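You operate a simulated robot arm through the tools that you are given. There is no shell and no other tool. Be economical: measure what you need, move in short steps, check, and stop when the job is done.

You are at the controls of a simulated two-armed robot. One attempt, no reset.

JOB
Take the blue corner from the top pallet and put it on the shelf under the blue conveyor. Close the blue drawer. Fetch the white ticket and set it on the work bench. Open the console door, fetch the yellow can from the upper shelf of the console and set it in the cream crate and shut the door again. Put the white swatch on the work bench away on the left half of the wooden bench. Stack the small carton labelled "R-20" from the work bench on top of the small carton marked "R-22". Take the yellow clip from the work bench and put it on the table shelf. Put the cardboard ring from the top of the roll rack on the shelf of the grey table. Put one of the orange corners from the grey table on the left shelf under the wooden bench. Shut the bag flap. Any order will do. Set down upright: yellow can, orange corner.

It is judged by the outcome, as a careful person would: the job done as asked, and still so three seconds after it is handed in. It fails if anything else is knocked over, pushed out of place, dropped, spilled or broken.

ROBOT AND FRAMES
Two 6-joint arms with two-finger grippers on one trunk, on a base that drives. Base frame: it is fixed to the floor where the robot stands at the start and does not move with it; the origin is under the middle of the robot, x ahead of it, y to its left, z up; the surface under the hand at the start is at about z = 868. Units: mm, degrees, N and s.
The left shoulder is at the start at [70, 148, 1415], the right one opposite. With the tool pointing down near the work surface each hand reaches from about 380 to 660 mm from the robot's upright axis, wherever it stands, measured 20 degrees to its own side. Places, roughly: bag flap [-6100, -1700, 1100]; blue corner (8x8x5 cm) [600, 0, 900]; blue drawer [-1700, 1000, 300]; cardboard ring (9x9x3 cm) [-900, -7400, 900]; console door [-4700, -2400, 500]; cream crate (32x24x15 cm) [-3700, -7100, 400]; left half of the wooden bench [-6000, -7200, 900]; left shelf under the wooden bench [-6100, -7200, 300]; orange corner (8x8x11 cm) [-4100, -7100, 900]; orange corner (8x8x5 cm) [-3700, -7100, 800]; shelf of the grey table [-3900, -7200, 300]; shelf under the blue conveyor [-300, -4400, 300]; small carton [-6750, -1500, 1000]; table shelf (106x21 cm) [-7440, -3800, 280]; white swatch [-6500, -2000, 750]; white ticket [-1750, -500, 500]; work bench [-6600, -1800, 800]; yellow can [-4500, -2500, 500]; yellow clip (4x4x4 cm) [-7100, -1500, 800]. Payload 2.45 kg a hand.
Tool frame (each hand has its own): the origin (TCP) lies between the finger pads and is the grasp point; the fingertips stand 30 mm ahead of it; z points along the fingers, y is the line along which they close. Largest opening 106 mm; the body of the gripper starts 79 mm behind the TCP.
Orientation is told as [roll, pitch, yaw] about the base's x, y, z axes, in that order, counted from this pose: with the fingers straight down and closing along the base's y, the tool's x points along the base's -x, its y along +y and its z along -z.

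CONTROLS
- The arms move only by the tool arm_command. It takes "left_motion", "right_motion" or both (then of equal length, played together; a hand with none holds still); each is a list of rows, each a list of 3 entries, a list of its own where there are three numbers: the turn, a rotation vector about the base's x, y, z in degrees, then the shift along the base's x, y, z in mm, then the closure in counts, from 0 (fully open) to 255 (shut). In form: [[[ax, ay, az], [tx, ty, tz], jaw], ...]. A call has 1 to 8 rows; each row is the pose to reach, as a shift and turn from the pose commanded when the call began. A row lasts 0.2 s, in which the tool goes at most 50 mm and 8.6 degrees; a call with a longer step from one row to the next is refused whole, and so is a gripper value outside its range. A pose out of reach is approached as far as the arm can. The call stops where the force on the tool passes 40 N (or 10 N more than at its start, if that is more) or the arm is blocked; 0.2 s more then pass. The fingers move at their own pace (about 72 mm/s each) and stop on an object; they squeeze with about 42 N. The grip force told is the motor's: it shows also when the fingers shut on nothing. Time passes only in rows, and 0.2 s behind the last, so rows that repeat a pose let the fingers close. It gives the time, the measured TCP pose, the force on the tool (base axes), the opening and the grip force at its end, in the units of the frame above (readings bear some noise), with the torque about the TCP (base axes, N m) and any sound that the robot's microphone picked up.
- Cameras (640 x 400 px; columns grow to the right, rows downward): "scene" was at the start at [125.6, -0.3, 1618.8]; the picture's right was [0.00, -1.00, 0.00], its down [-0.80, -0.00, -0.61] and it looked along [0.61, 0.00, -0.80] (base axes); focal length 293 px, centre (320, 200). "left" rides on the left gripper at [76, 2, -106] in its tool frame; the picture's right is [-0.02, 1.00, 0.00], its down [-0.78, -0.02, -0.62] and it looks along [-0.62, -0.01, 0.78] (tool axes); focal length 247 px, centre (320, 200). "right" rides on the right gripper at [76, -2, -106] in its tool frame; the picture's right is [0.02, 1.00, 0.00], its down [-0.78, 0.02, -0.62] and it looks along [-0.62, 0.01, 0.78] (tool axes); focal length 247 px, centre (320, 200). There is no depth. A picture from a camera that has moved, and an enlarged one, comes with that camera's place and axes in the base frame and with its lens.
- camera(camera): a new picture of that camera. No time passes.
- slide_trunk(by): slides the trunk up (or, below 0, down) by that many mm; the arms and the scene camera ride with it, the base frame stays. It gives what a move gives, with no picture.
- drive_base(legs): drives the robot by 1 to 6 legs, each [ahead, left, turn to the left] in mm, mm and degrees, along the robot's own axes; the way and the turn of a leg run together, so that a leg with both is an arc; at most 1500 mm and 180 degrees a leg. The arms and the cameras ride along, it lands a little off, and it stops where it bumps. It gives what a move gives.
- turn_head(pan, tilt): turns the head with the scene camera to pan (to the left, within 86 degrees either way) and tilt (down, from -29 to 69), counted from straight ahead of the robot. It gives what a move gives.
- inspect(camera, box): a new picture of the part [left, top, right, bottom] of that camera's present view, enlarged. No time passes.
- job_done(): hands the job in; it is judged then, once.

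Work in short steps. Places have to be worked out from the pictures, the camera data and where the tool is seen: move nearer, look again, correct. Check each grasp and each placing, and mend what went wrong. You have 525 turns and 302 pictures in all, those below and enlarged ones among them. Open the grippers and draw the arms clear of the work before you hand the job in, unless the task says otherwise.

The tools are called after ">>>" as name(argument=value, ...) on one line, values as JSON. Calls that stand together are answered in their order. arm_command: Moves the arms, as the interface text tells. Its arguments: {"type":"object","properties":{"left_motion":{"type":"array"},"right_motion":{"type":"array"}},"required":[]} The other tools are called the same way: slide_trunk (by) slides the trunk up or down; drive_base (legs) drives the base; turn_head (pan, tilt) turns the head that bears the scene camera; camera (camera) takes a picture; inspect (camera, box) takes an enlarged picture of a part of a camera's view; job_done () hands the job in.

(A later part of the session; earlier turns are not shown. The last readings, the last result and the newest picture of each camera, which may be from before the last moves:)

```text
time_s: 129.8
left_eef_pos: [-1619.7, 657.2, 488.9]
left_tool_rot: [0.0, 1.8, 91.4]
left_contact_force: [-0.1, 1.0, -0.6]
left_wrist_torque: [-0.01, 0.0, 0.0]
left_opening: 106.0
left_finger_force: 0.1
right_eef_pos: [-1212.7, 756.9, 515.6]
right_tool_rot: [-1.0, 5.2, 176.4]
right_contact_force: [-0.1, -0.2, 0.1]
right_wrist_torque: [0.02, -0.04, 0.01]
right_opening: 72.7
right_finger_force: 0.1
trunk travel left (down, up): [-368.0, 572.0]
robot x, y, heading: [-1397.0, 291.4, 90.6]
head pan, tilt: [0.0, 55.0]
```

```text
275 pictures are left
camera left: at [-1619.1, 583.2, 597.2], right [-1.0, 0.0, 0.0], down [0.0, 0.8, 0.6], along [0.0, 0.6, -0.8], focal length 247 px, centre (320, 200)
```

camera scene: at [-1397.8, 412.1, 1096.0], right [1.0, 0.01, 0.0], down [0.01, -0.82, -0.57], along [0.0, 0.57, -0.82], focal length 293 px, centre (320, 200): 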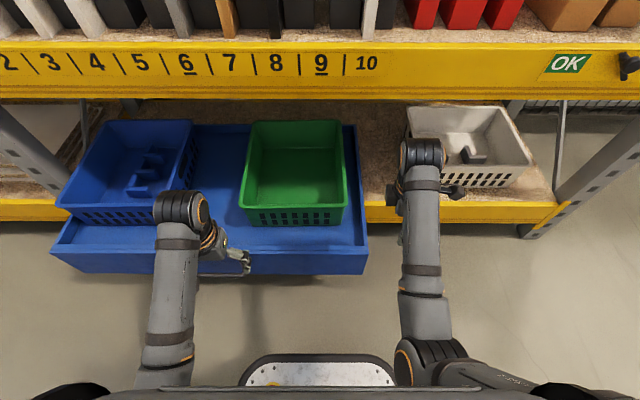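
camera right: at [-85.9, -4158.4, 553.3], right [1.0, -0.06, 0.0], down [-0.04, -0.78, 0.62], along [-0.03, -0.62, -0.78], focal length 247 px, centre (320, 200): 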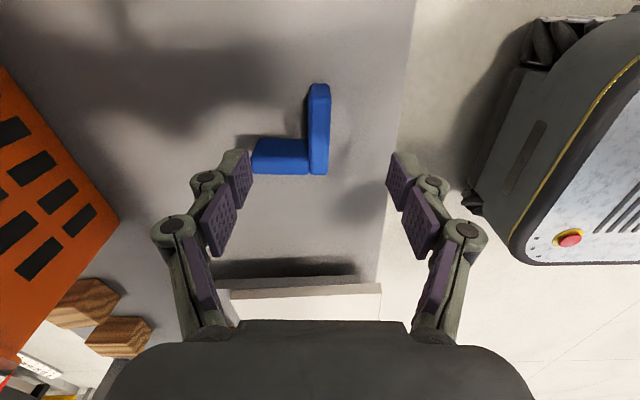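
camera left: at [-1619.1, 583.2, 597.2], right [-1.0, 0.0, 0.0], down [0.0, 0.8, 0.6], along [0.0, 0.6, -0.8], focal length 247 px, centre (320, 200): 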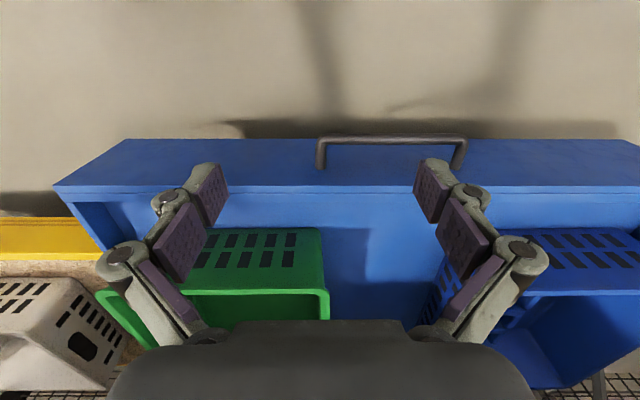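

Drawer front face spans z≈180–337 at y≈762; its handle is left of the hand. I close the left fingers, tilt them 45° forward and lower to in front of the face, 50 mm right of the handle.

>>> arm_command(left_motion=[[[6, 0, 0], [10, 0, -24], 255], [[12, 0, 0], [20, 0, -48], 255], [[18, 0, 0], [30, 0, -72], 255], [[24, 0, 0], [40, 0, -96], 255], [[30, 0, 0], [50, 0, -120], 255], [[36, 0, 0], [50, 0, -144], 255], [[42, 0, 0], [50, 0, -170], 255], [[45, 0, 0], [50, 0, -197], 255]])

>>> camera(camera="left")

```text
time_s: 131.6
left_eef_pos: [-1568.4, 655.8, 290.6]
left_tool_rot: [-1.5, -43.2, 92.1]
left_contact_force: [0.8, -0.5, -0.4]
left_wrist_torque: [0.02, 0.01, 0.01]
left_opening: 0.2
left_finger_force: 28.4
right_eef_pos: [-1212.4, 756.9, 516.4]
right_tool_rot: [-1.1, 5.3, 176.4]
right_contact_force: [1.0, 0.7, 0.0]
right_wrist_torque: [-0.02, 0.0, -0.04]
right_opening: 72.5
right_finger_force: 0.0
trunk travel left (down, up): [-368.0, 572.0]
robot x, y, heading: [-1399.2, 288.9, 90.6]
head pan, tilt: [0.0, 55.0]
```

```text
274 pictures are left
camera left: at [-1568.7, 526.0, 316.4], right [-1.0, 0.0, 0.0], down [0.0, 0.15, 0.99], along [0.0, 0.99, -0.15], focal length 247 px, centre (320, 200)
```

left: 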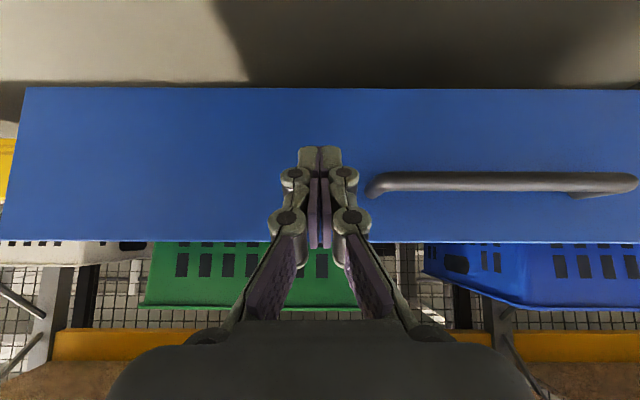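

Fingers are in front of the face. I push forward (+y) with the arm.

>>> arm_command(left_motion=[[[0, 0, 0], [0, 30, 0], 255], [[0, 0, 0], [0, 60, 0], 255], [[0, 0, 0], [0, 85, 0], 255], [[0, 0, 0], [0, 110, 0], 255], [[0, 0, 0], [0, 135, 0], 255], [[0, 0, 0], [0, 160, 0], 255], [[0, 0, 0], [0, 185, 0], 255], [[0, 0, 0], [0, 210, 0], 255]])

>>> camera(camera="left")

```text
time_s: 133.4
left_eef_pos: [-1571.2, 867.1, 290.5]
left_tool_rot: [-1.3, -43.1, 91.9]
left_contact_force: [-0.4, 0.5, 0.1]
left_wrist_torque: [0.02, -0.02, -0.01]
left_opening: 0.1
left_finger_force: 28.4
right_eef_pos: [-1212.0, 757.6, 515.9]
right_tool_rot: [-1.0, 5.1, 176.4]
right_contact_force: [0.7, -0.7, 0.3]
right_wrist_torque: [0.02, 0.02, 0.0]
right_opening: 72.9
right_finger_force: 0.0
trunk travel left (down, up): [-368.0, 572.0]
robot x, y, heading: [-1403.2, 292.1, 90.3]
head pan, tilt: [0.0, 55.0]
```

```text
273 pictures are left
camera left: at [-1570.1, 738.9, 316.7], right [-1.0, 0.0, 0.0], down [0.0, 0.15, 0.99], along [0.0, 0.99, -0.15], focal length 247 px, centre (320, 200)
```

left: 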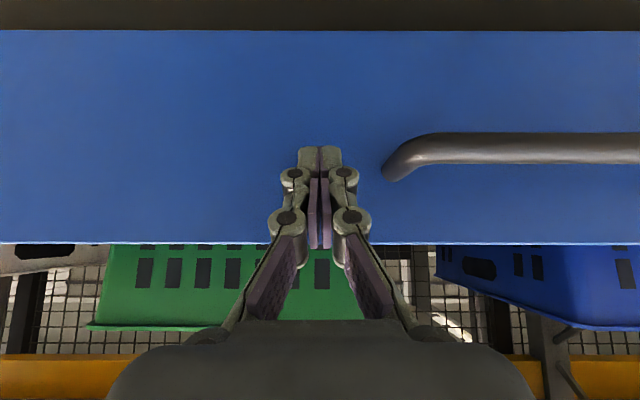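

The drawer is moving along freely (front now ≈900). I keep pushing.

>>> arm_command(left_motion=[[[0, 0, 0], [0, 20, 0], 255], [[0, 0, 0], [0, 40, 0], 255], [[0, 0, 0], [0, 60, 0], 255], [[0, 0, 0], [0, 80, 0], 255], [[0, 0, 0], [0, 100, 0], 255], [[0, 0, 0], [0, 120, 0], 255]])

>>> camera(camera="left")

>>> camera(camera="scene")

```text
time_s: 134.6
left_eef_pos: [-1566.4, 939.4, 293.4]
left_tool_rot: [-1.4, -41.7, 91.9]
left_contact_force: [0.5, -0.7, 1.0]
left_wrist_torque: [0.03, -0.01, 0.01]
left_opening: 0.0
left_finger_force: 28.3
left hand out of reach, approached as far as the arm can: row 4, 5
right_eef_pos: [-1211.1, 756.8, 515.4]
right_tool_rot: [-1.1, 5.3, 176.3]
right_contact_force: [-0.1, -1.1, 0.2]
right_wrist_torque: [0.02, -0.01, 0.03]
right_opening: 72.7
right_finger_force: 0.0
trunk travel left (down, up): [-368.0, 572.0]
robot x, y, heading: [-1393.4, 288.3, 90.4]
head pan, tilt: [0.0, 55.0]
stopped in row 5 (left hand): the force on the tool passed its limit at 42 N (the readings are from after the stop); the commanded pose is now the measured one
```

```text
272 pictures are left
camera left: at [-1567.0, 812.2, 322.1], right [-1.0, 0.0, 0.0], down [0.0, 0.17, 0.99], along [0.0, 0.99, -0.17], focal length 247 px, centre (320, 200)
```

left: 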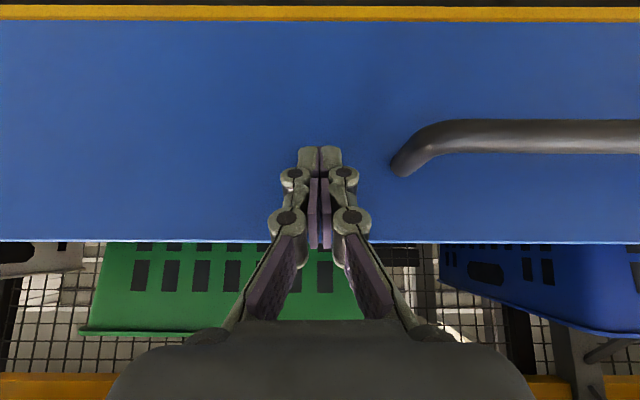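

```text
271 pictures are left
camera scene: at [-1397.7, 411.6, 1096.0], right [1.0, 0.01, 0.0], down [0.01, -0.82, -0.57], along [0.0, 0.57, -0.82], focal length 293 px, centre (320, 200)
```

scene: 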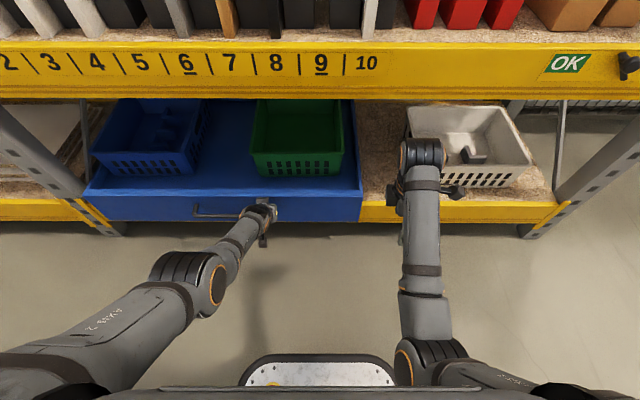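

The push ended at 42 N. I check whether the front is flush with the rack beam.

>>> inspect(camera="scene", box=[0, 160, 400, 260])

```text
1.60 times, centred on (200, 210) of scene
camera zoom: at [-1397.7, 411.6, 1096.0], right [1.0, 0.01, 0.0], down [0.01, -0.82, -0.57], along [0.0, 0.57, -0.82], focal length 469 px, centre (512, 184)
```

zoom: 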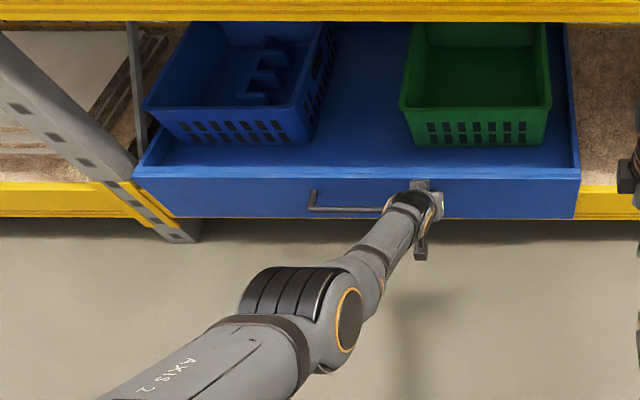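

To be sure that it is fully home, I press with a small drive ahead, hand still against the face.

>>> drive_base(legs=[[60, 0, 0]])

>>> inspect(camera="scene", box=[0, 160, 400, 260])

```text
time_s: 135.4
left_eef_pos: [-1567.5, 942.1, 284.9]
left_tool_rot: [-1.2, -40.3, 92.0]
left_contact_force: [-0.2, 0.2, -0.7]
left_wrist_torque: [-0.03, 0.0, 0.01]
left_opening: 0.1
left_finger_force: 29.0
right_eef_pos: [-1212.8, 765.4, 516.9]
right_tool_rot: [-0.9, 5.3, 176.3]
right_contact_force: [0.5, 0.1, -0.9]
right_wrist_torque: [0.01, 0.02, 0.01]
right_opening: 72.7
right_finger_force: 0.0
trunk travel left (down, up): [-368.0, 572.0]
robot x, y, heading: [-1394.8, 299.6, 90.4]
head pan, tilt: [0.0, 55.0]
stopped in leg 1: the force on the tool passed its limit at 99 N (the readings are from after the stop); the commanded pose is now the measured one
```

```text
1.60 times, centred on (200, 210) of scene
camera zoom: at [-1398.0, 421.5, 1095.9], right [1.0, 0.01, 0.0], down [0.01, -0.82, -0.57], along [0.0, 0.57, -0.82], focal length 469 px, centre (512, 184)
```

zoom: 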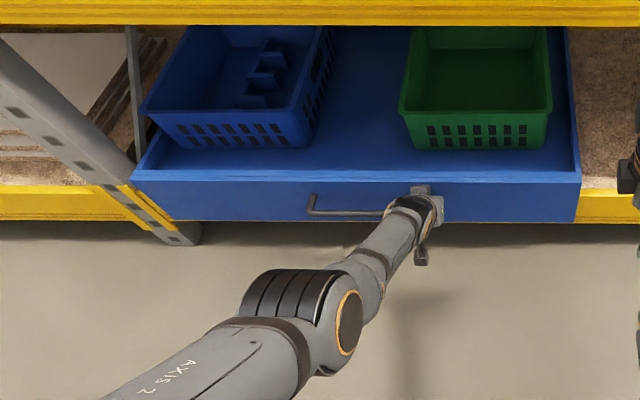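

99 N with no advance, so the drawer is shut. I withdraw the left hand and set it back pointing down, then raise the trunk.

>>> arm_command(left_motion=[[[0, 0, 0], [0, -40, 0], 255], [[-6, 0, 0], [-10, -80, 10], 255], [[-12, 0, 0], [-20, -120, 30], 255], [[-18, 0, 0], [-30, -160, 50], 255], [[-24, 0, 0], [-40, -200, 70], 200], [[-30, 0, 0], [-50, -230, 90], 100], [[-36, 0, 0], [-50, -250, 110], 50], [[-40, 0, 0], [-50, -260, 130], 0]])

>>> slide_trunk(by=400)

>>> drive_base(legs=[[0, 1120, 0], [-800, 0, 0], [-800, 0, 0], [0, -550, 0]])

>>> turn_head(pan=0, tilt=40)

>>> camera(camera="scene")

```text
time_s: 137.2
left_eef_pos: [-1616.8, 679.1, 415.3]
left_tool_rot: [0.1, -0.2, 91.5]
left_contact_force: [0.2, 0.2, 1.1]
left_wrist_torque: [0.01, -0.01, 0.02]
left_opening: 105.1
left_finger_force: 0.1
right_eef_pos: [-1211.7, 767.0, 517.6]
right_tool_rot: [-1.0, 5.3, 176.4]
right_contact_force: [-0.1, 0.0, 0.4]
right_wrist_torque: [-0.02, -0.02, 0.0]
right_opening: 72.8
right_finger_force: 0.1
trunk travel left (down, up): [-368.0, 572.0]
robot x, y, heading: [-1396.9, 299.4, 90.5]
head pan, tilt: [0.0, 55.0]
```

```text
time_s: 141.0
left_eef_pos: [-1616.8, 679.6, 816.2]
left_tool_rot: [0.0, -0.4, 91.6]
left_contact_force: [-0.5, -0.4, -0.6]
left_wrist_torque: [0.0, 0.01, 0.01]
left_opening: 106.1
left_finger_force: 0.1
right_eef_pos: [-1213.1, 766.3, 915.6]
right_tool_rot: [-1.0, 5.3, 176.4]
right_contact_force: [-0.9, 0.1, 0.4]
right_wrist_torque: [-0.04, -0.01, 0.01]
right_opening: 72.9
right_finger_force: 0.1
trunk travel left (down, up): [-768.0, 172.0]
robot x, y, heading: [-1399.6, 298.9, 90.6]
head pan, tilt: [0.0, 55.0]
```

```text
time_s: 157.2
left_eef_pos: [-2147.5, -923.5, 816.0]
left_tool_rot: [0.0, -0.5, 91.8]
left_contact_force: [0.7, 0.2, -0.7]
left_wrist_torque: [0.01, -0.01, -0.02]
left_opening: 105.9
left_finger_force: 0.0
right_eef_pos: [-1742.9, -835.1, 916.5]
right_tool_rot: [-1.0, 5.4, 176.6]
right_contact_force: [0.6, -0.3, 0.2]
right_wrist_torque: [-0.03, 0.03, 0.0]
right_opening: 72.9
right_finger_force: 0.1
trunk travel left (down, up): [-768.0, 172.0]
robot x, y, heading: [-1926.8, -1304.0, 90.6]
head pan, tilt: [0.0, 55.0]
```

```text
time_s: 158.0
left_eef_pos: [-2146.9, -923.5, 816.8]
left_tool_rot: [0.1, -0.4, 91.6]
left_contact_force: [1.1, 0.6, 0.4]
left_wrist_torque: [0.01, -0.02, -0.01]
left_opening: 106.2
left_finger_force: 0.1
right_eef_pos: [-1741.9, -835.4, 915.9]
right_tool_rot: [-0.9, 5.3, 176.6]
right_contact_force: [-0.9, -1.0, -0.2]
right_wrist_torque: [-0.01, -0.01, 0.02]
right_opening: 72.9
right_finger_force: 0.1
trunk travel left (down, up): [-768.0, 172.0]
robot x, y, heading: [-1927.2, -1306.5, 90.7]
head pan, tilt: [0.0, 40.0]
```

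```text
268 pictures are left
camera scene: at [-1927.5, -1168.0, 1516.6], right [1.0, 0.01, 0.0], down [0.01, -0.64, -0.77], along [-0.01, 0.77, -0.64], focal length 293 px, centre (320, 200)
```

scene: 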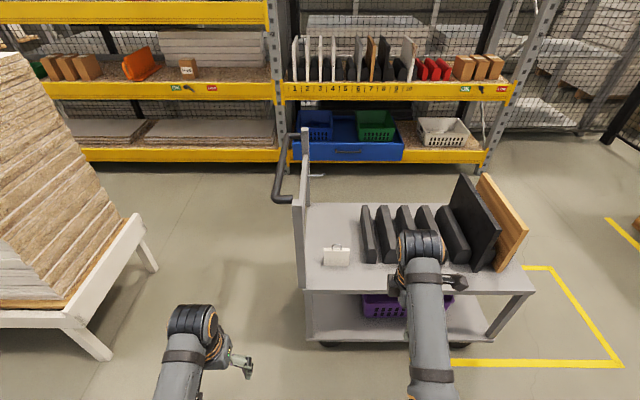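

The drawer is flush. The ticket stands on the cart tray at about (−1863, −420, 610). I zoom in.

>>> inspect(camera="scene", box=[296, 230, 376, 280])

```text
8.00 times, centred on (336, 255) of scene
camera zoom: at [-1927.5, -1168.0, 1516.6], right [1.0, 0.01, 0.0], down [0.01, -0.64, -0.77], along [-0.01, 0.77, -0.64], focal length 2345 px, centre (192, -240)
```

zoom: 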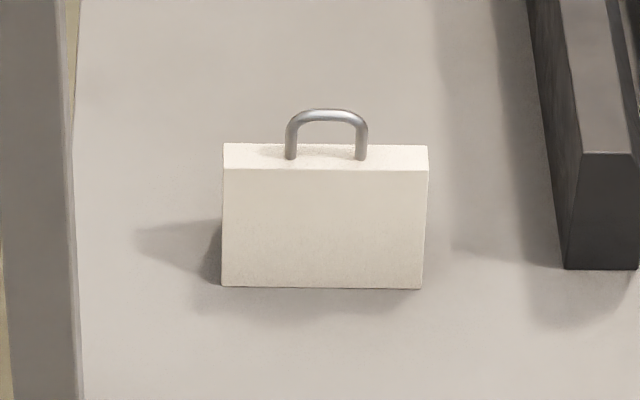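

It is a 100 mm wide block, ~25 mm thick in y, with a wire loop on top. The right hand already closes along y; I drive so that it comes near above the block.

>>> drive_base(legs=[[330, 121, 0]])

>>> camera(camera="right")

>>> camera(camera="scene")

```text
time_s: 160.3
left_eef_pos: [-2272.5, -592.6, 815.5]
left_tool_rot: [-0.1, -0.4, 91.8]
left_contact_force: [-0.3, 0.4, -0.2]
left_wrist_torque: [-0.02, 0.01, 0.01]
left_opening: 106.3
left_finger_force: 0.0
right_eef_pos: [-1869.1, -503.4, 916.3]
right_tool_rot: [-1.0, 5.2, 176.7]
right_contact_force: [-1.1, -0.2, 0.0]
right_wrist_torque: [-0.02, -0.03, 0.0]
right_opening: 72.6
right_finger_force: 0.0
trunk travel left (down, up): [-768.0, 172.0]
robot x, y, heading: [-2050.3, -972.1, 90.7]
head pan, tilt: [0.0, 40.0]
```

```text
266 pictures are left
camera right: at [-1802.3, -507.7, 1029.9], right [-0.03, -1.0, -0.02], down [-0.84, 0.02, 0.55], along [-0.55, 0.03, -0.84], focal length 247 px, centre (320, 200)
```

right: 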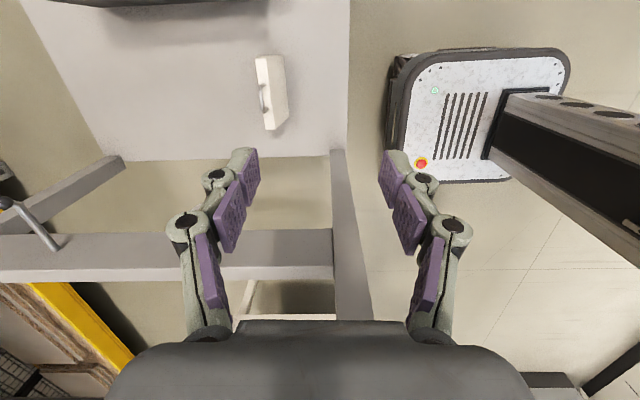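

```text
265 pictures are left
camera scene: at [-2052.8, -837.0, 1516.7], right [1.0, 0.01, 0.0], down [0.01, -0.64, -0.77], along [-0.01, 0.77, -0.64], focal length 293 px, centre (320, 200)
```

scene: 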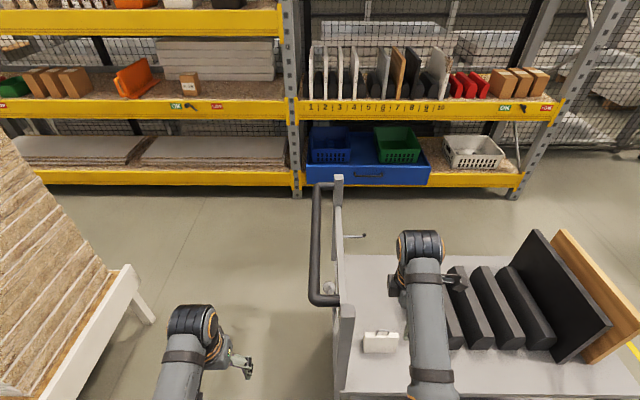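

Both views agree: block centre ≈ (−1865, −418), top ≈ z 650. I level the right tool, open it and descend to z≈760 above it.

>>> arm_command(right_motion=[[[-0.4, 2.6, 1.6], [2, 30, -20], 0], [[-0.7, 5.2, 3.3], [4, 60, -50], 0], [[-0.7, 5.2, 3.3], [4, 85, -80], 0], [[-0.7, 5.2, 3.3], [4, 85, -120], 0], [[-0.7, 5.2, 3.3], [4, 85, -156], 0]])

>>> camera(camera="right")

```text
time_s: 161.5
left_eef_pos: [-2273.5, -590.9, 816.4]
left_tool_rot: [0.0, -0.4, 91.7]
left_contact_force: [0.4, 0.1, -0.2]
left_wrist_torque: [-0.05, 0.02, 0.01]
left_opening: 106.0
left_finger_force: 0.1
right_eef_pos: [-1865.3, -417.0, 760.6]
right_tool_rot: [-0.1, 0.1, 179.9]
right_contact_force: [0.0, 0.3, -0.8]
right_wrist_torque: [-0.01, 0.01, 0.02]
right_opening: 106.0
right_finger_force: 0.0
trunk travel left (down, up): [-768.0, 172.0]
robot x, y, heading: [-2048.0, -973.4, 90.9]
head pan, tilt: [0.0, 40.0]
```

```text
264 pictures are left
camera right: at [-1788.4, -415.3, 868.0], right [0.02, -1.0, 0.0], down [-0.78, -0.02, 0.62], along [-0.62, -0.01, -0.78], focal length 247 px, centre (320, 200)
```

right: 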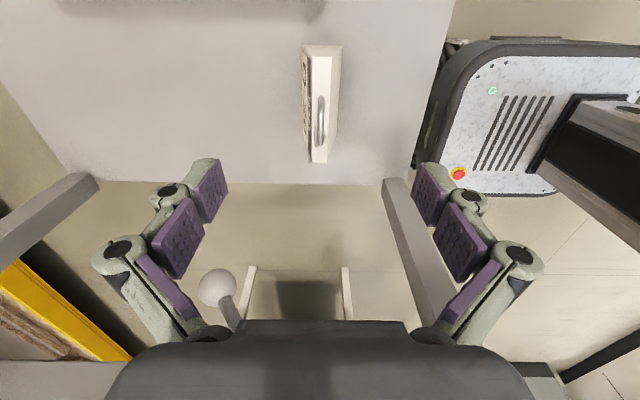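

Centred in y. I descend to z≈640 and look again.

>>> arm_command(right_motion=[[[0, 0, 0], [3, 0, -40], 0], [[0, 0, 0], [3, 0, -80], 0], [[0, 0, 0], [3, 0, -115], 0]])

>>> camera(camera="right")

```text
time_s: 162.3
left_eef_pos: [-2273.4, -593.9, 816.0]
left_tool_rot: [0.0, -0.5, 91.8]
left_contact_force: [0.4, -0.8, 0.0]
left_wrist_torque: [-0.01, -0.01, 0.01]
left_opening: 105.9
left_finger_force: 0.2
right_eef_pos: [-1860.6, -428.7, 668.9]
right_tool_rot: [-0.4, 0.1, -179.9]
right_contact_force: [-0.1, -0.6, -0.1]
right_wrist_torque: [0.0, 0.0, 0.0]
right_opening: 106.2
right_finger_force: 0.0
right hand out of reach, approached as far as the arm can: row 3
trunk travel left (down, up): [-768.0, 172.0]
robot x, y, heading: [-2049.4, -970.1, 90.8]
head pan, tilt: [0.0, 40.0]
```

```text
263 pictures are left
camera right: at [-1784.1, -427.5, 776.1], right [0.02, -1.0, -0.01], down [-0.78, -0.02, 0.62], along [-0.62, -0.01, -0.78], focal length 247 px, centre (320, 200)
```

right: 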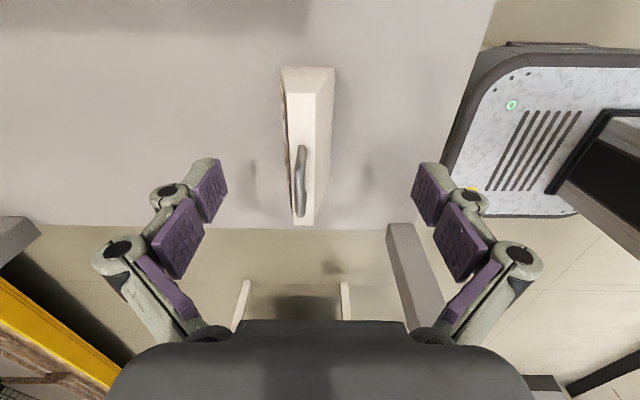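

Block top ≈ z 623, centre ≈ (−1872, −418). The arm needs a lower shoulder, so I slide the trunk down 60 mm and then correct.

>>> slide_trunk(by=-60)

>>> arm_command(right_motion=[[[0, 0, 0], [-8, 10, 0], 0], [[0, 0, 0], [-8, 10, -4], 0]])

>>> camera(camera="right")

```text
time_s: 163.3
left_eef_pos: [-2272.8, -591.4, 755.4]
left_tool_rot: [0.0, -0.4, 91.8]
left_contact_force: [1.0, 0.0, 0.2]
left_wrist_torque: [-0.01, 0.01, -0.01]
left_opening: 106.0
left_finger_force: 0.0
right_eef_pos: [-1860.8, -429.5, 609.1]
right_tool_rot: [-0.3, 0.1, -180.0]
right_contact_force: [-0.2, 0.5, -0.4]
right_wrist_torque: [0.01, 0.02, 0.0]
right_opening: 105.9
right_finger_force: 0.0
trunk travel left (down, up): [-708.0, 232.0]
robot x, y, heading: [-2051.2, -973.3, 90.7]
head pan, tilt: [0.0, 40.0]
```

```text
time_s: 163.9
left_eef_pos: [-2272.6, -592.7, 756.0]
left_tool_rot: [0.0, -0.4, 91.7]
left_contact_force: [-0.2, -0.1, 0.2]
left_wrist_torque: [0.0, 0.01, -0.01]
left_opening: 106.1
left_finger_force: 0.0
right_eef_pos: [-1867.2, -427.2, 611.1]
right_tool_rot: [-0.2, 0.1, -180.0]
right_contact_force: [0.7, 1.1, -0.5]
right_wrist_torque: [0.0, -0.01, 0.04]
right_opening: 106.0
right_finger_force: 0.2
right hand out of reach, approached as far as the arm can: row 1, 2
trunk travel left (down, up): [-708.0, 232.0]
robot x, y, heading: [-2050.0, -970.5, 90.9]
head pan, tilt: [0.0, 40.0]
```

```text
262 pictures are left
camera right: at [-1791.2, -425.6, 717.9], right [0.02, -1.0, 0.0], down [-0.78, -0.02, 0.62], along [-0.62, -0.01, -0.78], focal length 247 px, centre (320, 200)
```

right: 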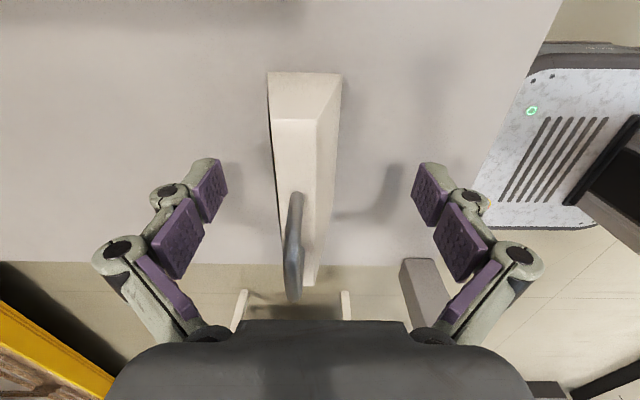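

Good depth (TCP ~20 mm under the block top). I drive 9 mm ahead to centre and close.

>>> drive_base(legs=[[9, 0, 0]])

>>> arm_command(right_motion=[[[0, 0, 0], [0, 0, 0], 255], [[0, 0, 0], [0, 0, 0], 255], [[0, 0, 0], [0, 0, 0], 255], [[0, 0, 0], [0, 0, 0], 255], [[0, 0, 0], [0, 0, 0], 255]])

>>> camera(camera="right")

```text
time_s: 164.7
left_eef_pos: [-2272.1, -584.8, 756.1]
left_tool_rot: [0.0, -0.6, 91.8]
left_contact_force: [-0.6, -0.9, 0.2]
left_wrist_torque: [0.01, -0.02, -0.03]
left_opening: 105.8
left_finger_force: 0.0
right_eef_pos: [-1868.3, -419.5, 612.3]
right_tool_rot: [-0.3, 0.1, -180.0]
right_contact_force: [0.6, -0.1, -0.5]
right_wrist_torque: [0.02, 0.03, -0.01]
right_opening: 106.1
right_finger_force: 0.1
trunk travel left (down, up): [-708.0, 232.0]
robot x, y, heading: [-2052.5, -959.2, 90.7]
head pan, tilt: [0.0, 40.0]
```

```text
time_s: 165.8
left_eef_pos: [-2274.4, -584.2, 755.3]
left_tool_rot: [0.1, -0.4, 91.8]
left_contact_force: [0.3, 0.0, -0.5]
left_wrist_torque: [-0.03, 0.01, 0.02]
left_opening: 105.6
left_finger_force: 0.2
right_eef_pos: [-1867.1, -419.4, 612.3]
right_tool_rot: [-0.2, 0.1, -180.0]
right_contact_force: [-0.2, 0.3, 1.7]
right_wrist_torque: [-0.01, 0.02, 0.0]
right_opening: 33.2
right_finger_force: 41.7
trunk travel left (down, up): [-708.0, 232.0]
robot x, y, heading: [-2051.9, -964.6, 90.7]
head pan, tilt: [0.0, 40.0]
```

```text
261 pictures are left
camera right: at [-1791.2, -416.9, 718.3], right [0.02, -1.0, 0.0], down [-0.78, -0.02, 0.62], along [-0.62, -0.01, -0.79], focal length 247 px, centre (320, 200)
```

right: 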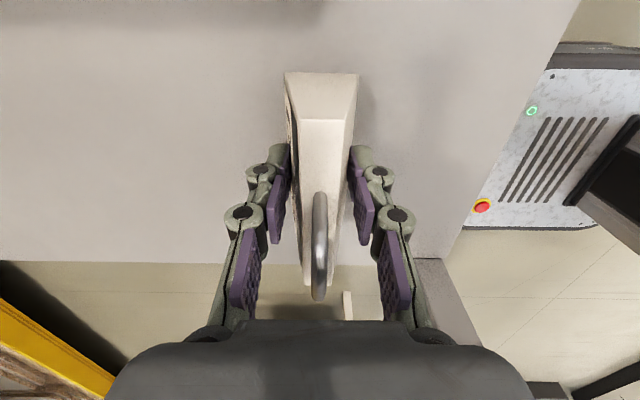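

Gripped (33 mm). I lift with the trunk, back away and turn west to survey the way to the work bench.

>>> slide_trunk(by=220)

>>> drive_base(legs=[[-480, 0, 0], [0, 0, 89]])

>>> turn_head(pan=0, tilt=18)

>>> camera(camera="scene")

```text
time_s: 168.2
left_eef_pos: [-2273.3, -582.8, 976.0]
left_tool_rot: [0.0, -0.4, 91.7]
left_contact_force: [-0.1, 0.0, -0.4]
left_wrist_torque: [-0.05, 0.0, -0.03]
left_opening: 106.1
left_finger_force: 0.1
right_eef_pos: [-1868.1, -418.8, 830.2]
right_tool_rot: [-0.3, 0.0, -180.1]
right_contact_force: [-1.4, -0.2, 0.3]
right_wrist_torque: [-0.01, -0.03, 0.0]
right_opening: 33.3
right_finger_force: 42.4
trunk travel left (down, up): [-928.0, 12.0]
robot x, y, heading: [-2050.0, -964.3, 90.6]
head pan, tilt: [0.0, 40.0]
```

```text
time_s: 174.8
left_eef_pos: [-2424.3, -1656.4, 975.8]
left_tool_rot: [0.0, -0.5, -178.1]
left_contact_force: [0.7, -0.2, -0.3]
left_wrist_torque: [0.0, 0.02, 0.02]
left_opening: 105.9
left_finger_force: 0.0
right_eef_pos: [-2590.9, -1251.5, 831.4]
right_tool_rot: [-0.2, 0.0, -89.9]
right_contact_force: [0.2, -0.1, 0.2]
right_wrist_torque: [0.02, -0.02, -0.01]
right_opening: 33.0
right_finger_force: 41.7
trunk travel left (down, up): [-928.0, 12.0]
robot x, y, heading: [-2045.8, -1435.1, -179.2]
head pan, tilt: [0.0, 40.0]
```

```text
time_s: 175.7
left_eef_pos: [-2424.9, -1658.6, 976.3]
left_tool_rot: [0.1, -0.4, -178.2]
left_contact_force: [0.2, -0.3, -0.5]
left_wrist_torque: [-0.01, -0.02, 0.01]
left_opening: 105.9
left_finger_force: 0.0
right_eef_pos: [-2589.2, -1252.6, 831.4]
right_tool_rot: [-0.2, 0.1, -89.9]
right_contact_force: [0.3, -0.5, -0.1]
right_wrist_torque: [0.03, 0.0, -0.01]
right_opening: 32.6
right_finger_force: 42.2
trunk travel left (down, up): [-928.0, 12.0]
robot x, y, heading: [-2044.8, -1435.7, -178.8]
head pan, tilt: [0.0, 18.0]
```

```text
260 pictures are left
camera scene: at [-2188.6, -1438.6, 1711.2], right [-0.02, 1.0, 0.0], down [0.31, 0.0, -0.95], along [-0.95, -0.01, -0.31], focal length 293 px, centre (320, 200)
```

scene: 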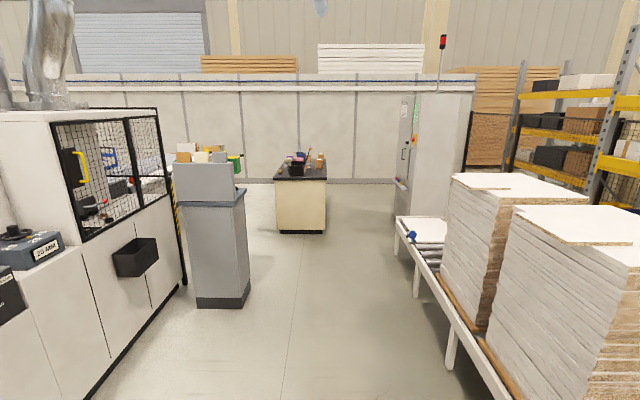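

The aisle ahead is free; the work bench is the block at (300,190), console the grey pillar at left. I drive toward the bench.

>>> drive_base(legs=[[1500, -150, -1], [1450, -250, 0]])

>>> turn_head(pan=10, tilt=30)

>>> camera(camera="scene")

>>> turn_head(pan=75, tilt=25)

>>> camera(camera="scene")

```text
refused: leg 1 is longer than a leg can be; nothing moved
```

```text
time_s: 176.4
left_eef_pos: [-2423.5, -1657.9, 975.7]
left_tool_rot: [0.1, -0.4, -178.2]
left_contact_force: [0.3, -0.2, 0.4]
left_wrist_torque: [-0.02, 0.05, 0.01]
left_opening: 105.8
left_finger_force: 0.0
right_eef_pos: [-2589.7, -1252.3, 831.9]
right_tool_rot: [-0.2, 0.0, -90.0]
right_contact_force: [-0.2, 0.2, -1.0]
right_wrist_torque: [-0.01, 0.02, 0.02]
right_opening: 33.0
right_finger_force: 41.7
trunk travel left (down, up): [-928.0, 12.0]
robot x, y, heading: [-2045.2, -1433.9, -179.1]
head pan, tilt: [10.0, 30.0]
```

```text
259 pictures are left
camera scene: at [-2184.1, -1454.1, 1692.0], right [-0.19, 0.98, 0.0], down [0.49, 0.09, -0.87], along [-0.85, -0.16, -0.5], focal length 293 px, centre (320, 200)
```

scene: 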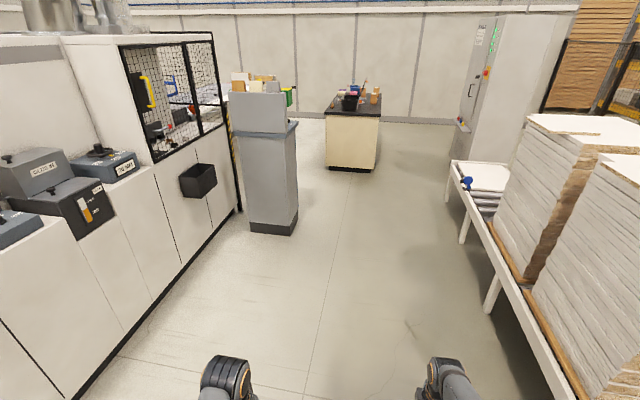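

```text
time_s: 177.8
left_eef_pos: [-2423.6, -1657.7, 975.1]
left_tool_rot: [0.0, -0.4, -178.0]
left_contact_force: [-0.3, -0.5, 0.9]
left_wrist_torque: [0.0, 0.03, 0.03]
left_opening: 106.0
left_finger_force: 0.1
right_eef_pos: [-2591.0, -1252.5, 830.9]
right_tool_rot: [-0.2, 0.1, -89.9]
right_contact_force: [0.5, -0.2, -1.0]
right_wrist_torque: [-0.01, -0.01, -0.01]
right_opening: 32.8
right_finger_force: 41.9
trunk travel left (down, up): [-928.0, 12.0]
robot x, y, heading: [-2047.9, -1438.4, -179.2]
head pan, tilt: [75.0, 25.0]
```

```text
258 pictures are left
camera scene: at [-2117.9, -1526.4, 1700.0], right [-0.97, 0.24, 0.0], down [0.1, 0.41, -0.91], along [-0.22, -0.88, -0.42], focal length 293 px, centre (320, 200)
```

scene: 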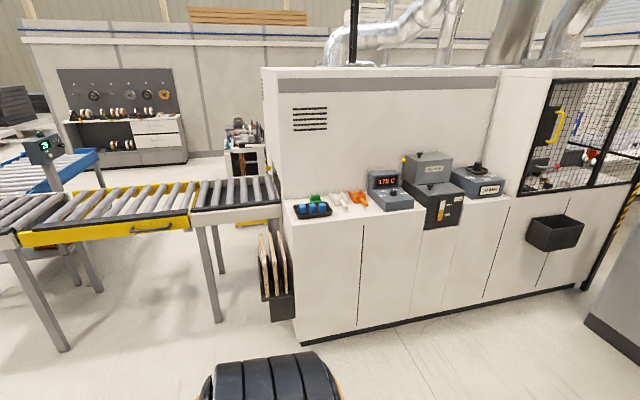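

Legs were slightly too long; I resend with shorter ones.

>>> drive_base(legs=[[1450, 0, 0], [1450, 0, 0]])

>>> turn_head(pan=0, tilt=35)

>>> camera(camera="scene")

>>> turn_head(pan=75, tilt=30)

>>> camera(camera="scene")

```text
time_s: 191.8
left_eef_pos: [-5320.7, -1748.9, 975.5]
left_tool_rot: [0.0, -0.4, -177.3]
left_contact_force: [0.0, -0.5, -0.3]
left_wrist_torque: [0.0, -0.02, -0.01]
left_opening: 106.2
left_finger_force: 0.0
right_eef_pos: [-5492.2, -1344.6, 831.2]
right_tool_rot: [-0.2, 0.1, -89.3]
right_contact_force: [0.1, 0.0, 0.3]
right_wrist_torque: [-0.02, 0.04, 0.02]
right_opening: 32.5
right_finger_force: 42.4
trunk travel left (down, up): [-928.0, 12.0]
robot x, y, heading: [-4947.7, -1521.4, -178.3]
head pan, tilt: [75.0, 25.0]
```

```text
time_s: 193.3
left_eef_pos: [-5321.8, -1748.1, 976.3]
left_tool_rot: [0.0, -0.5, -177.4]
left_contact_force: [-0.6, 0.5, 0.3]
left_wrist_torque: [-0.01, 0.07, -0.02]
left_opening: 106.0
left_finger_force: 0.1
right_eef_pos: [-5492.3, -1344.3, 830.3]
right_tool_rot: [-0.2, 0.1, -89.2]
right_contact_force: [0.0, 0.4, -0.7]
right_wrist_torque: [0.01, -0.02, -0.01]
right_opening: 32.3
right_finger_force: 41.5
trunk travel left (down, up): [-928.0, 12.0]
robot x, y, heading: [-4946.4, -1522.0, -178.6]
head pan, tilt: [0.0, 35.0]
```

```text
257 pictures are left
camera scene: at [-5083.2, -1525.7, 1684.2], right [-0.03, 1.0, 0.0], down [0.57, 0.02, -0.82], along [-0.82, -0.02, -0.57], focal length 293 px, centre (320, 200)
```

scene: 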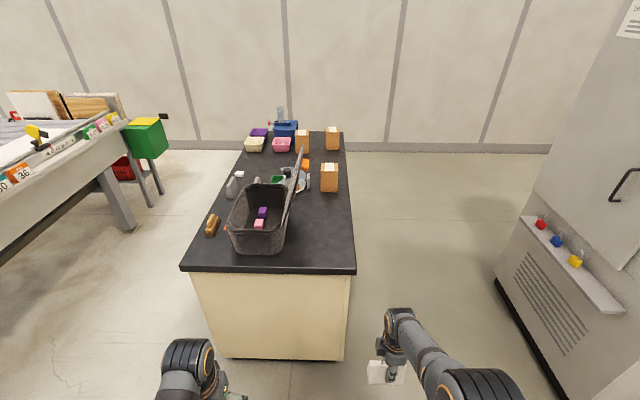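

```text
time_s: 194.7
left_eef_pos: [-5321.6, -1748.1, 976.3]
left_tool_rot: [0.0, -0.5, -177.4]
left_contact_force: [0.1, 0.3, 1.0]
left_wrist_torque: [-0.01, -0.01, 0.01]
left_opening: 106.0
left_finger_force: 0.1
right_eef_pos: [-5492.0, -1343.8, 831.9]
right_tool_rot: [-0.2, 0.0, -89.2]
right_contact_force: [-0.2, 0.7, -0.2]
right_wrist_torque: [-0.05, 0.02, 0.01]
right_opening: 32.1
right_finger_force: 42.0
trunk travel left (down, up): [-928.0, 12.0]
robot x, y, heading: [-4947.5, -1522.5, -178.4]
head pan, tilt: [75.0, 30.0]
```

```text
256 pictures are left
camera scene: at [-5016.2, -1611.2, 1692.0], right [-0.97, 0.23, 0.0], down [0.12, 0.49, -0.87], along [-0.2, -0.84, -0.5], focal length 293 px, centre (320, 200)
```

scene: 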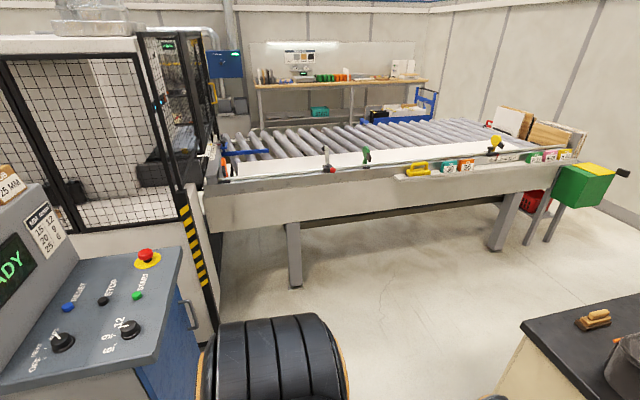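

The bench is full of things. I zoom in on the top.

>>> turn_head(pan=0, tilt=35)

>>> inspect(camera="scene", box=[180, 100, 380, 225])

>>> inspect(camera="scene", box=[200, 150, 360, 270])

```text
time_s: 196.2
left_eef_pos: [-5321.2, -1748.2, 975.8]
left_tool_rot: [0.0, -0.5, -177.4]
left_contact_force: [-0.5, 0.0, 0.0]
left_wrist_torque: [0.01, -0.01, -0.03]
left_opening: 105.9
left_finger_force: 0.0
right_eef_pos: [-5492.2, -1344.5, 831.0]
right_tool_rot: [-0.2, 0.1, -89.2]
right_contact_force: [0.2, -0.6, -0.5]
right_wrist_torque: [0.0, -0.02, -0.02]
right_opening: 32.4
right_finger_force: 42.0
trunk travel left (down, up): [-928.0, 12.0]
robot x, y, heading: [-4943.5, -1519.8, -178.5]
head pan, tilt: [0.0, 35.0]
```

```text
3.20 times, centred on (280, 162) of scene
camera zoom: at [-5083.1, -1525.7, 1684.2], right [-0.03, 1.0, 0.0], down [0.57, 0.02, -0.82], along [-0.82, -0.02, -0.57], focal length 938 px, centre (448, 320)
```

zoom: 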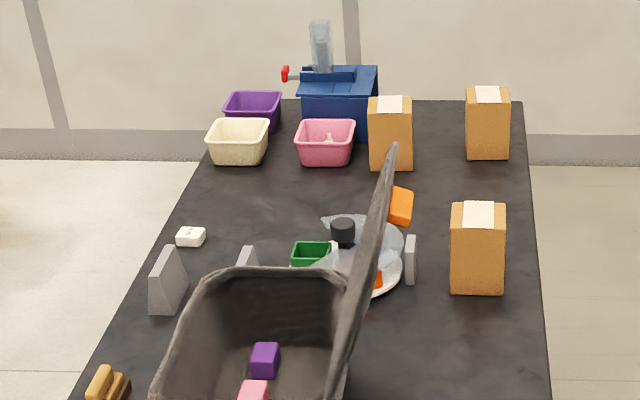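

```text
3.33 times, centred on (280, 210) of scene
camera zoom: at [-5083.1, -1525.7, 1684.2], right [-0.03, 1.0, 0.0], down [0.57, 0.02, -0.82], along [-0.82, -0.02, -0.57], focal length 977 px, centre (453, 167)
```

zoom: 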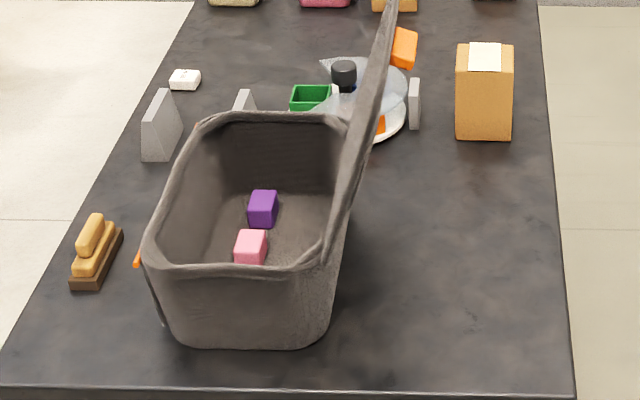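

Bench top spans x −5890..−7320, y −1404..−2100; the bag's flap stands up on its north side, cartons are on the north part, the swatch (small white box) at (−6600,−2048). I raise the ticket, go to the north aisle and turn to face the bench.

>>> arm_command(right_motion=[[[0, 0, 0], [0, 0, 40], 255], [[0, 0, 0], [0, 0, 80], 255], [[0, 0, 0], [0, 0, 120], 255]])

>>> drive_base(legs=[[0, -680, 0], [0, 0, 88.5], [0, -1200, 0]])

>>> turn_head(pan=0, tilt=45)

>>> camera(camera="scene")

```text
time_s: 197.0
left_eef_pos: [-5321.4, -1748.8, 976.2]
left_tool_rot: [0.0, -0.3, -177.3]
left_contact_force: [0.2, 0.1, -0.3]
left_wrist_torque: [0.02, 0.0, -0.01]
left_opening: 106.1
left_finger_force: 0.0
right_eef_pos: [-5493.2, -1344.0, 951.6]
right_tool_rot: [0.0, 0.3, -89.1]
right_contact_force: [0.6, 0.2, -0.5]
right_wrist_torque: [0.03, 0.01, 0.0]
right_opening: 32.2
right_finger_force: 41.5
trunk travel left (down, up): [-928.0, 12.0]
robot x, y, heading: [-4944.7, -1523.6, -178.4]
head pan, tilt: [0.0, 35.0]
```

```text
time_s: 210.2
left_eef_pos: [-5937.9, -1222.4, 976.0]
left_tool_rot: [0.0, -0.5, -89.3]
left_contact_force: [-0.9, 0.9, -0.5]
left_wrist_torque: [0.0, 0.03, 0.04]
left_opening: 106.1
left_finger_force: 0.1
right_eef_pos: [-6344.9, -1380.5, 951.5]
right_tool_rot: [-0.2, 0.2, -1.1]
right_contact_force: [0.2, -0.1, 0.3]
right_wrist_torque: [0.02, -0.01, 0.01]
right_opening: 31.9
right_finger_force: 42.2
trunk travel left (down, up): [-928.0, 12.0]
robot x, y, heading: [-6154.3, -836.2, -90.5]
head pan, tilt: [0.0, 35.0]
```

```text
time_s: 210.9
left_eef_pos: [-5937.5, -1221.5, 976.6]
left_tool_rot: [0.0, -0.4, -89.2]
left_contact_force: [-0.7, -0.2, 0.2]
left_wrist_torque: [0.01, 0.0, -0.02]
left_opening: 106.1
left_finger_force: 0.1
right_eef_pos: [-6345.5, -1380.8, 951.5]
right_tool_rot: [-0.2, 0.0, -1.1]
right_contact_force: [-0.2, 0.8, -1.0]
right_wrist_torque: [0.01, -0.03, -0.02]
right_opening: 31.7
right_finger_force: 42.3
trunk travel left (down, up): [-928.0, 12.0]
robot x, y, heading: [-6150.0, -838.1, -90.0]
head pan, tilt: [0.0, 45.0]
```

```text
253 pictures are left
camera scene: at [-6151.6, -972.0, 1669.4], right [-1.0, 0.01, 0.0], down [0.0, 0.71, -0.71], along [0.0, -0.71, -0.71], focal length 293 px, centre (320, 200)
```

scene: 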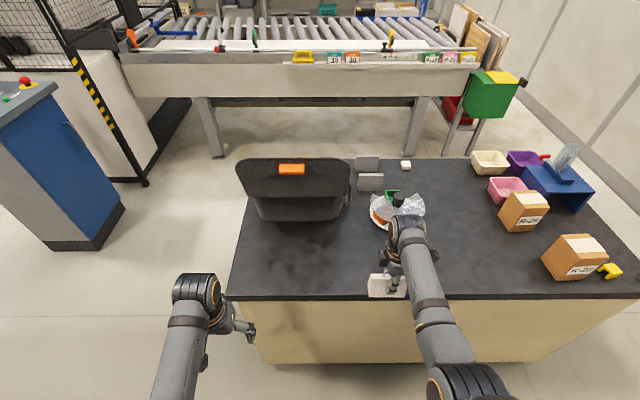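

I place the ticket on the free patch in front of the bag, at about (−6230, −1480). Drive 100 ahead and 115 left, then look.

>>> drive_base(legs=[[105, 115, 0]])

>>> camera(camera="right")

>>> camera(camera="scene")

```text
time_s: 212.3
left_eef_pos: [-5824.9, -1326.5, 977.1]
left_tool_rot: [0.1, -0.4, -89.2]
left_contact_force: [-0.3, 0.2, 0.9]
left_wrist_torque: [-0.01, -0.02, 0.01]
left_opening: 106.1
left_finger_force: 0.1
right_eef_pos: [-6233.6, -1484.0, 952.2]
right_tool_rot: [-0.3, 0.1, -1.0]
right_contact_force: [0.1, -0.4, 0.0]
right_wrist_torque: [-0.05, -0.03, 0.0]
right_opening: 31.5
right_finger_force: 41.7
trunk travel left (down, up): [-928.0, 12.0]
robot x, y, heading: [-6036.4, -941.8, -90.3]
head pan, tilt: [0.0, 45.0]
```

```text
252 pictures are left
camera right: at [-6309.3, -1483.8, 1058.8], right [0.0, 1.0, 0.0], down [0.78, 0.01, 0.62], along [0.62, 0.0, -0.78], focal length 247 px, centre (320, 200)
```

right: 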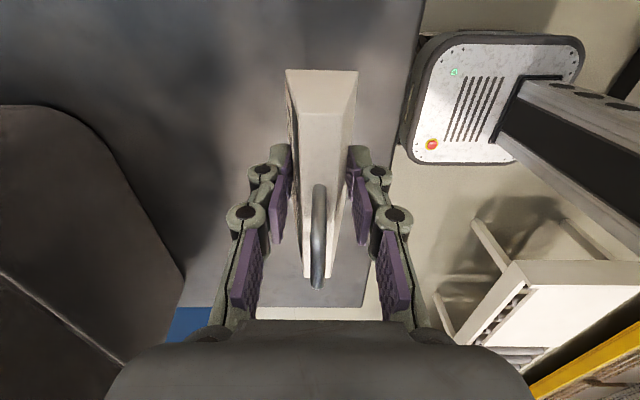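

```text
251 pictures are left
camera scene: at [-6040.2, -1074.4, 1669.6], right [-1.0, 0.01, 0.0], down [0.01, 0.71, -0.71], along [0.0, -0.71, -0.71], focal length 293 px, centre (320, 200)
```

scene: 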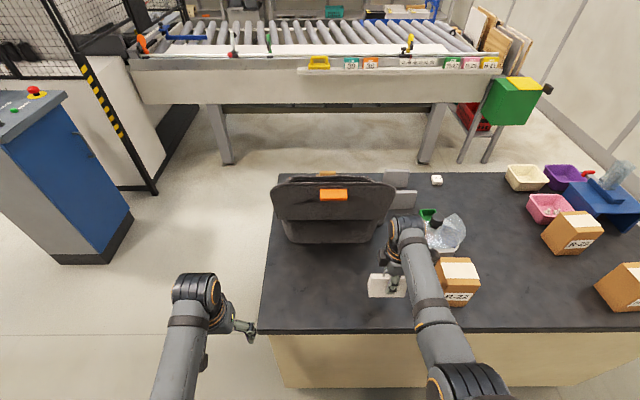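

Clear below. I lower, finishing with small steps until contact.

>>> arm_command(right_motion=[[[0, 0, 0], [0, 0, -40], 255], [[0, 0, 0], [0, 0, -75], 255], [[0, 0, 0], [0, 0, -82], 255], [[0, 0, 0], [0, 0, -89], 255], [[0, 0, 0], [0, 0, -96], 255], [[0, 0, 0], [0, 0, -103], 255]])

>>> inspect(camera="scene", box=[400, 140, 640, 320])

```text
time_s: 213.2
left_eef_pos: [-5821.5, -1324.1, 978.0]
left_tool_rot: [-0.1, -0.5, -89.3]
left_contact_force: [0.1, -0.3, -0.5]
left_wrist_torque: [0.06, -0.02, 0.03]
left_opening: 106.2
left_finger_force: 0.0
right_eef_pos: [-6233.7, -1491.3, 876.2]
right_tool_rot: [-1.3, 0.2, -1.0]
right_contact_force: [0.6, 12.3, 36.0]
right_wrist_torque: [0.67, -0.05, 0.07]
right_opening: 31.5
right_finger_force: 42.2
trunk travel left (down, up): [-928.0, 12.0]
robot x, y, heading: [-6037.0, -939.2, -90.2]
head pan, tilt: [0.0, 45.0]
stopped in row 4 (right hand): the force on the tool passed its limit at 50 N (the readings are from after the stop); the commanded pose is now the measured one
```

```text
2.22 times, centred on (520, 230) of scene
camera zoom: at [-6036.1, -1071.2, 1670.1], right [-1.0, 0.01, 0.0], down [0.0, 0.7, -0.71], along [0.0, -0.71, -0.7], focal length 651 px, centre (-124, 133)
```

zoom: 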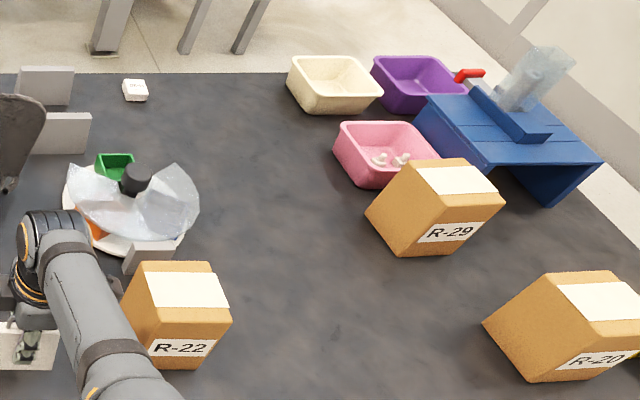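

Contact. I ease up, level, release and rise. (Labels: R-22 is the near carton, R-20 the far north-west one, R-29 the other.)

>>> arm_command(right_motion=[[[1.3, 0, 0], [0, 2, 4], 255], [[1.3, 0, 0], [0, 2, 3], 120], [[1.3, 0, 0], [0, 2, 3], 60], [[1.3, 0, 0], [0, 2, 3], 60], [[1.3, 0, 0], [0, 2, 40], 60], [[1.3, 0, 0], [0, 2, 80], 60], [[1.3, 0, 0], [0, 2, 120], 60]])

>>> camera(camera="right")

```text
time_s: 214.8
left_eef_pos: [-5824.0, -1327.1, 976.3]
left_tool_rot: [-0.1, -0.4, -89.2]
left_contact_force: [-0.4, 0.1, -0.4]
left_wrist_torque: [-0.01, 0.03, 0.02]
left_opening: 105.9
left_finger_force: 0.0
right_eef_pos: [-6234.9, -1489.6, 990.7]
right_tool_rot: [0.5, 0.4, -1.2]
right_contact_force: [0.8, 0.3, -0.2]
right_wrist_torque: [-0.01, -0.01, -0.01]
right_opening: 81.1
right_finger_force: 0.1
trunk travel left (down, up): [-928.0, 12.0]
robot x, y, heading: [-6037.5, -948.0, -90.2]
head pan, tilt: [0.0, 45.0]
```

```text
249 pictures are left
camera right: at [-6308.9, -1489.9, 1096.7], right [0.0, 1.0, 0.01], down [0.79, 0.0, 0.62], along [0.62, 0.01, -0.79], focal length 247 px, centre (320, 200)
```

right: 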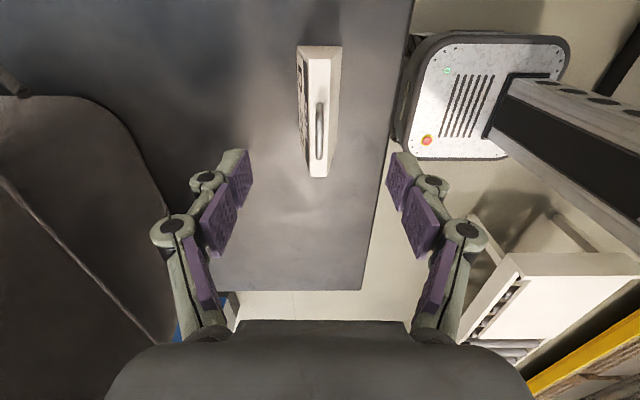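

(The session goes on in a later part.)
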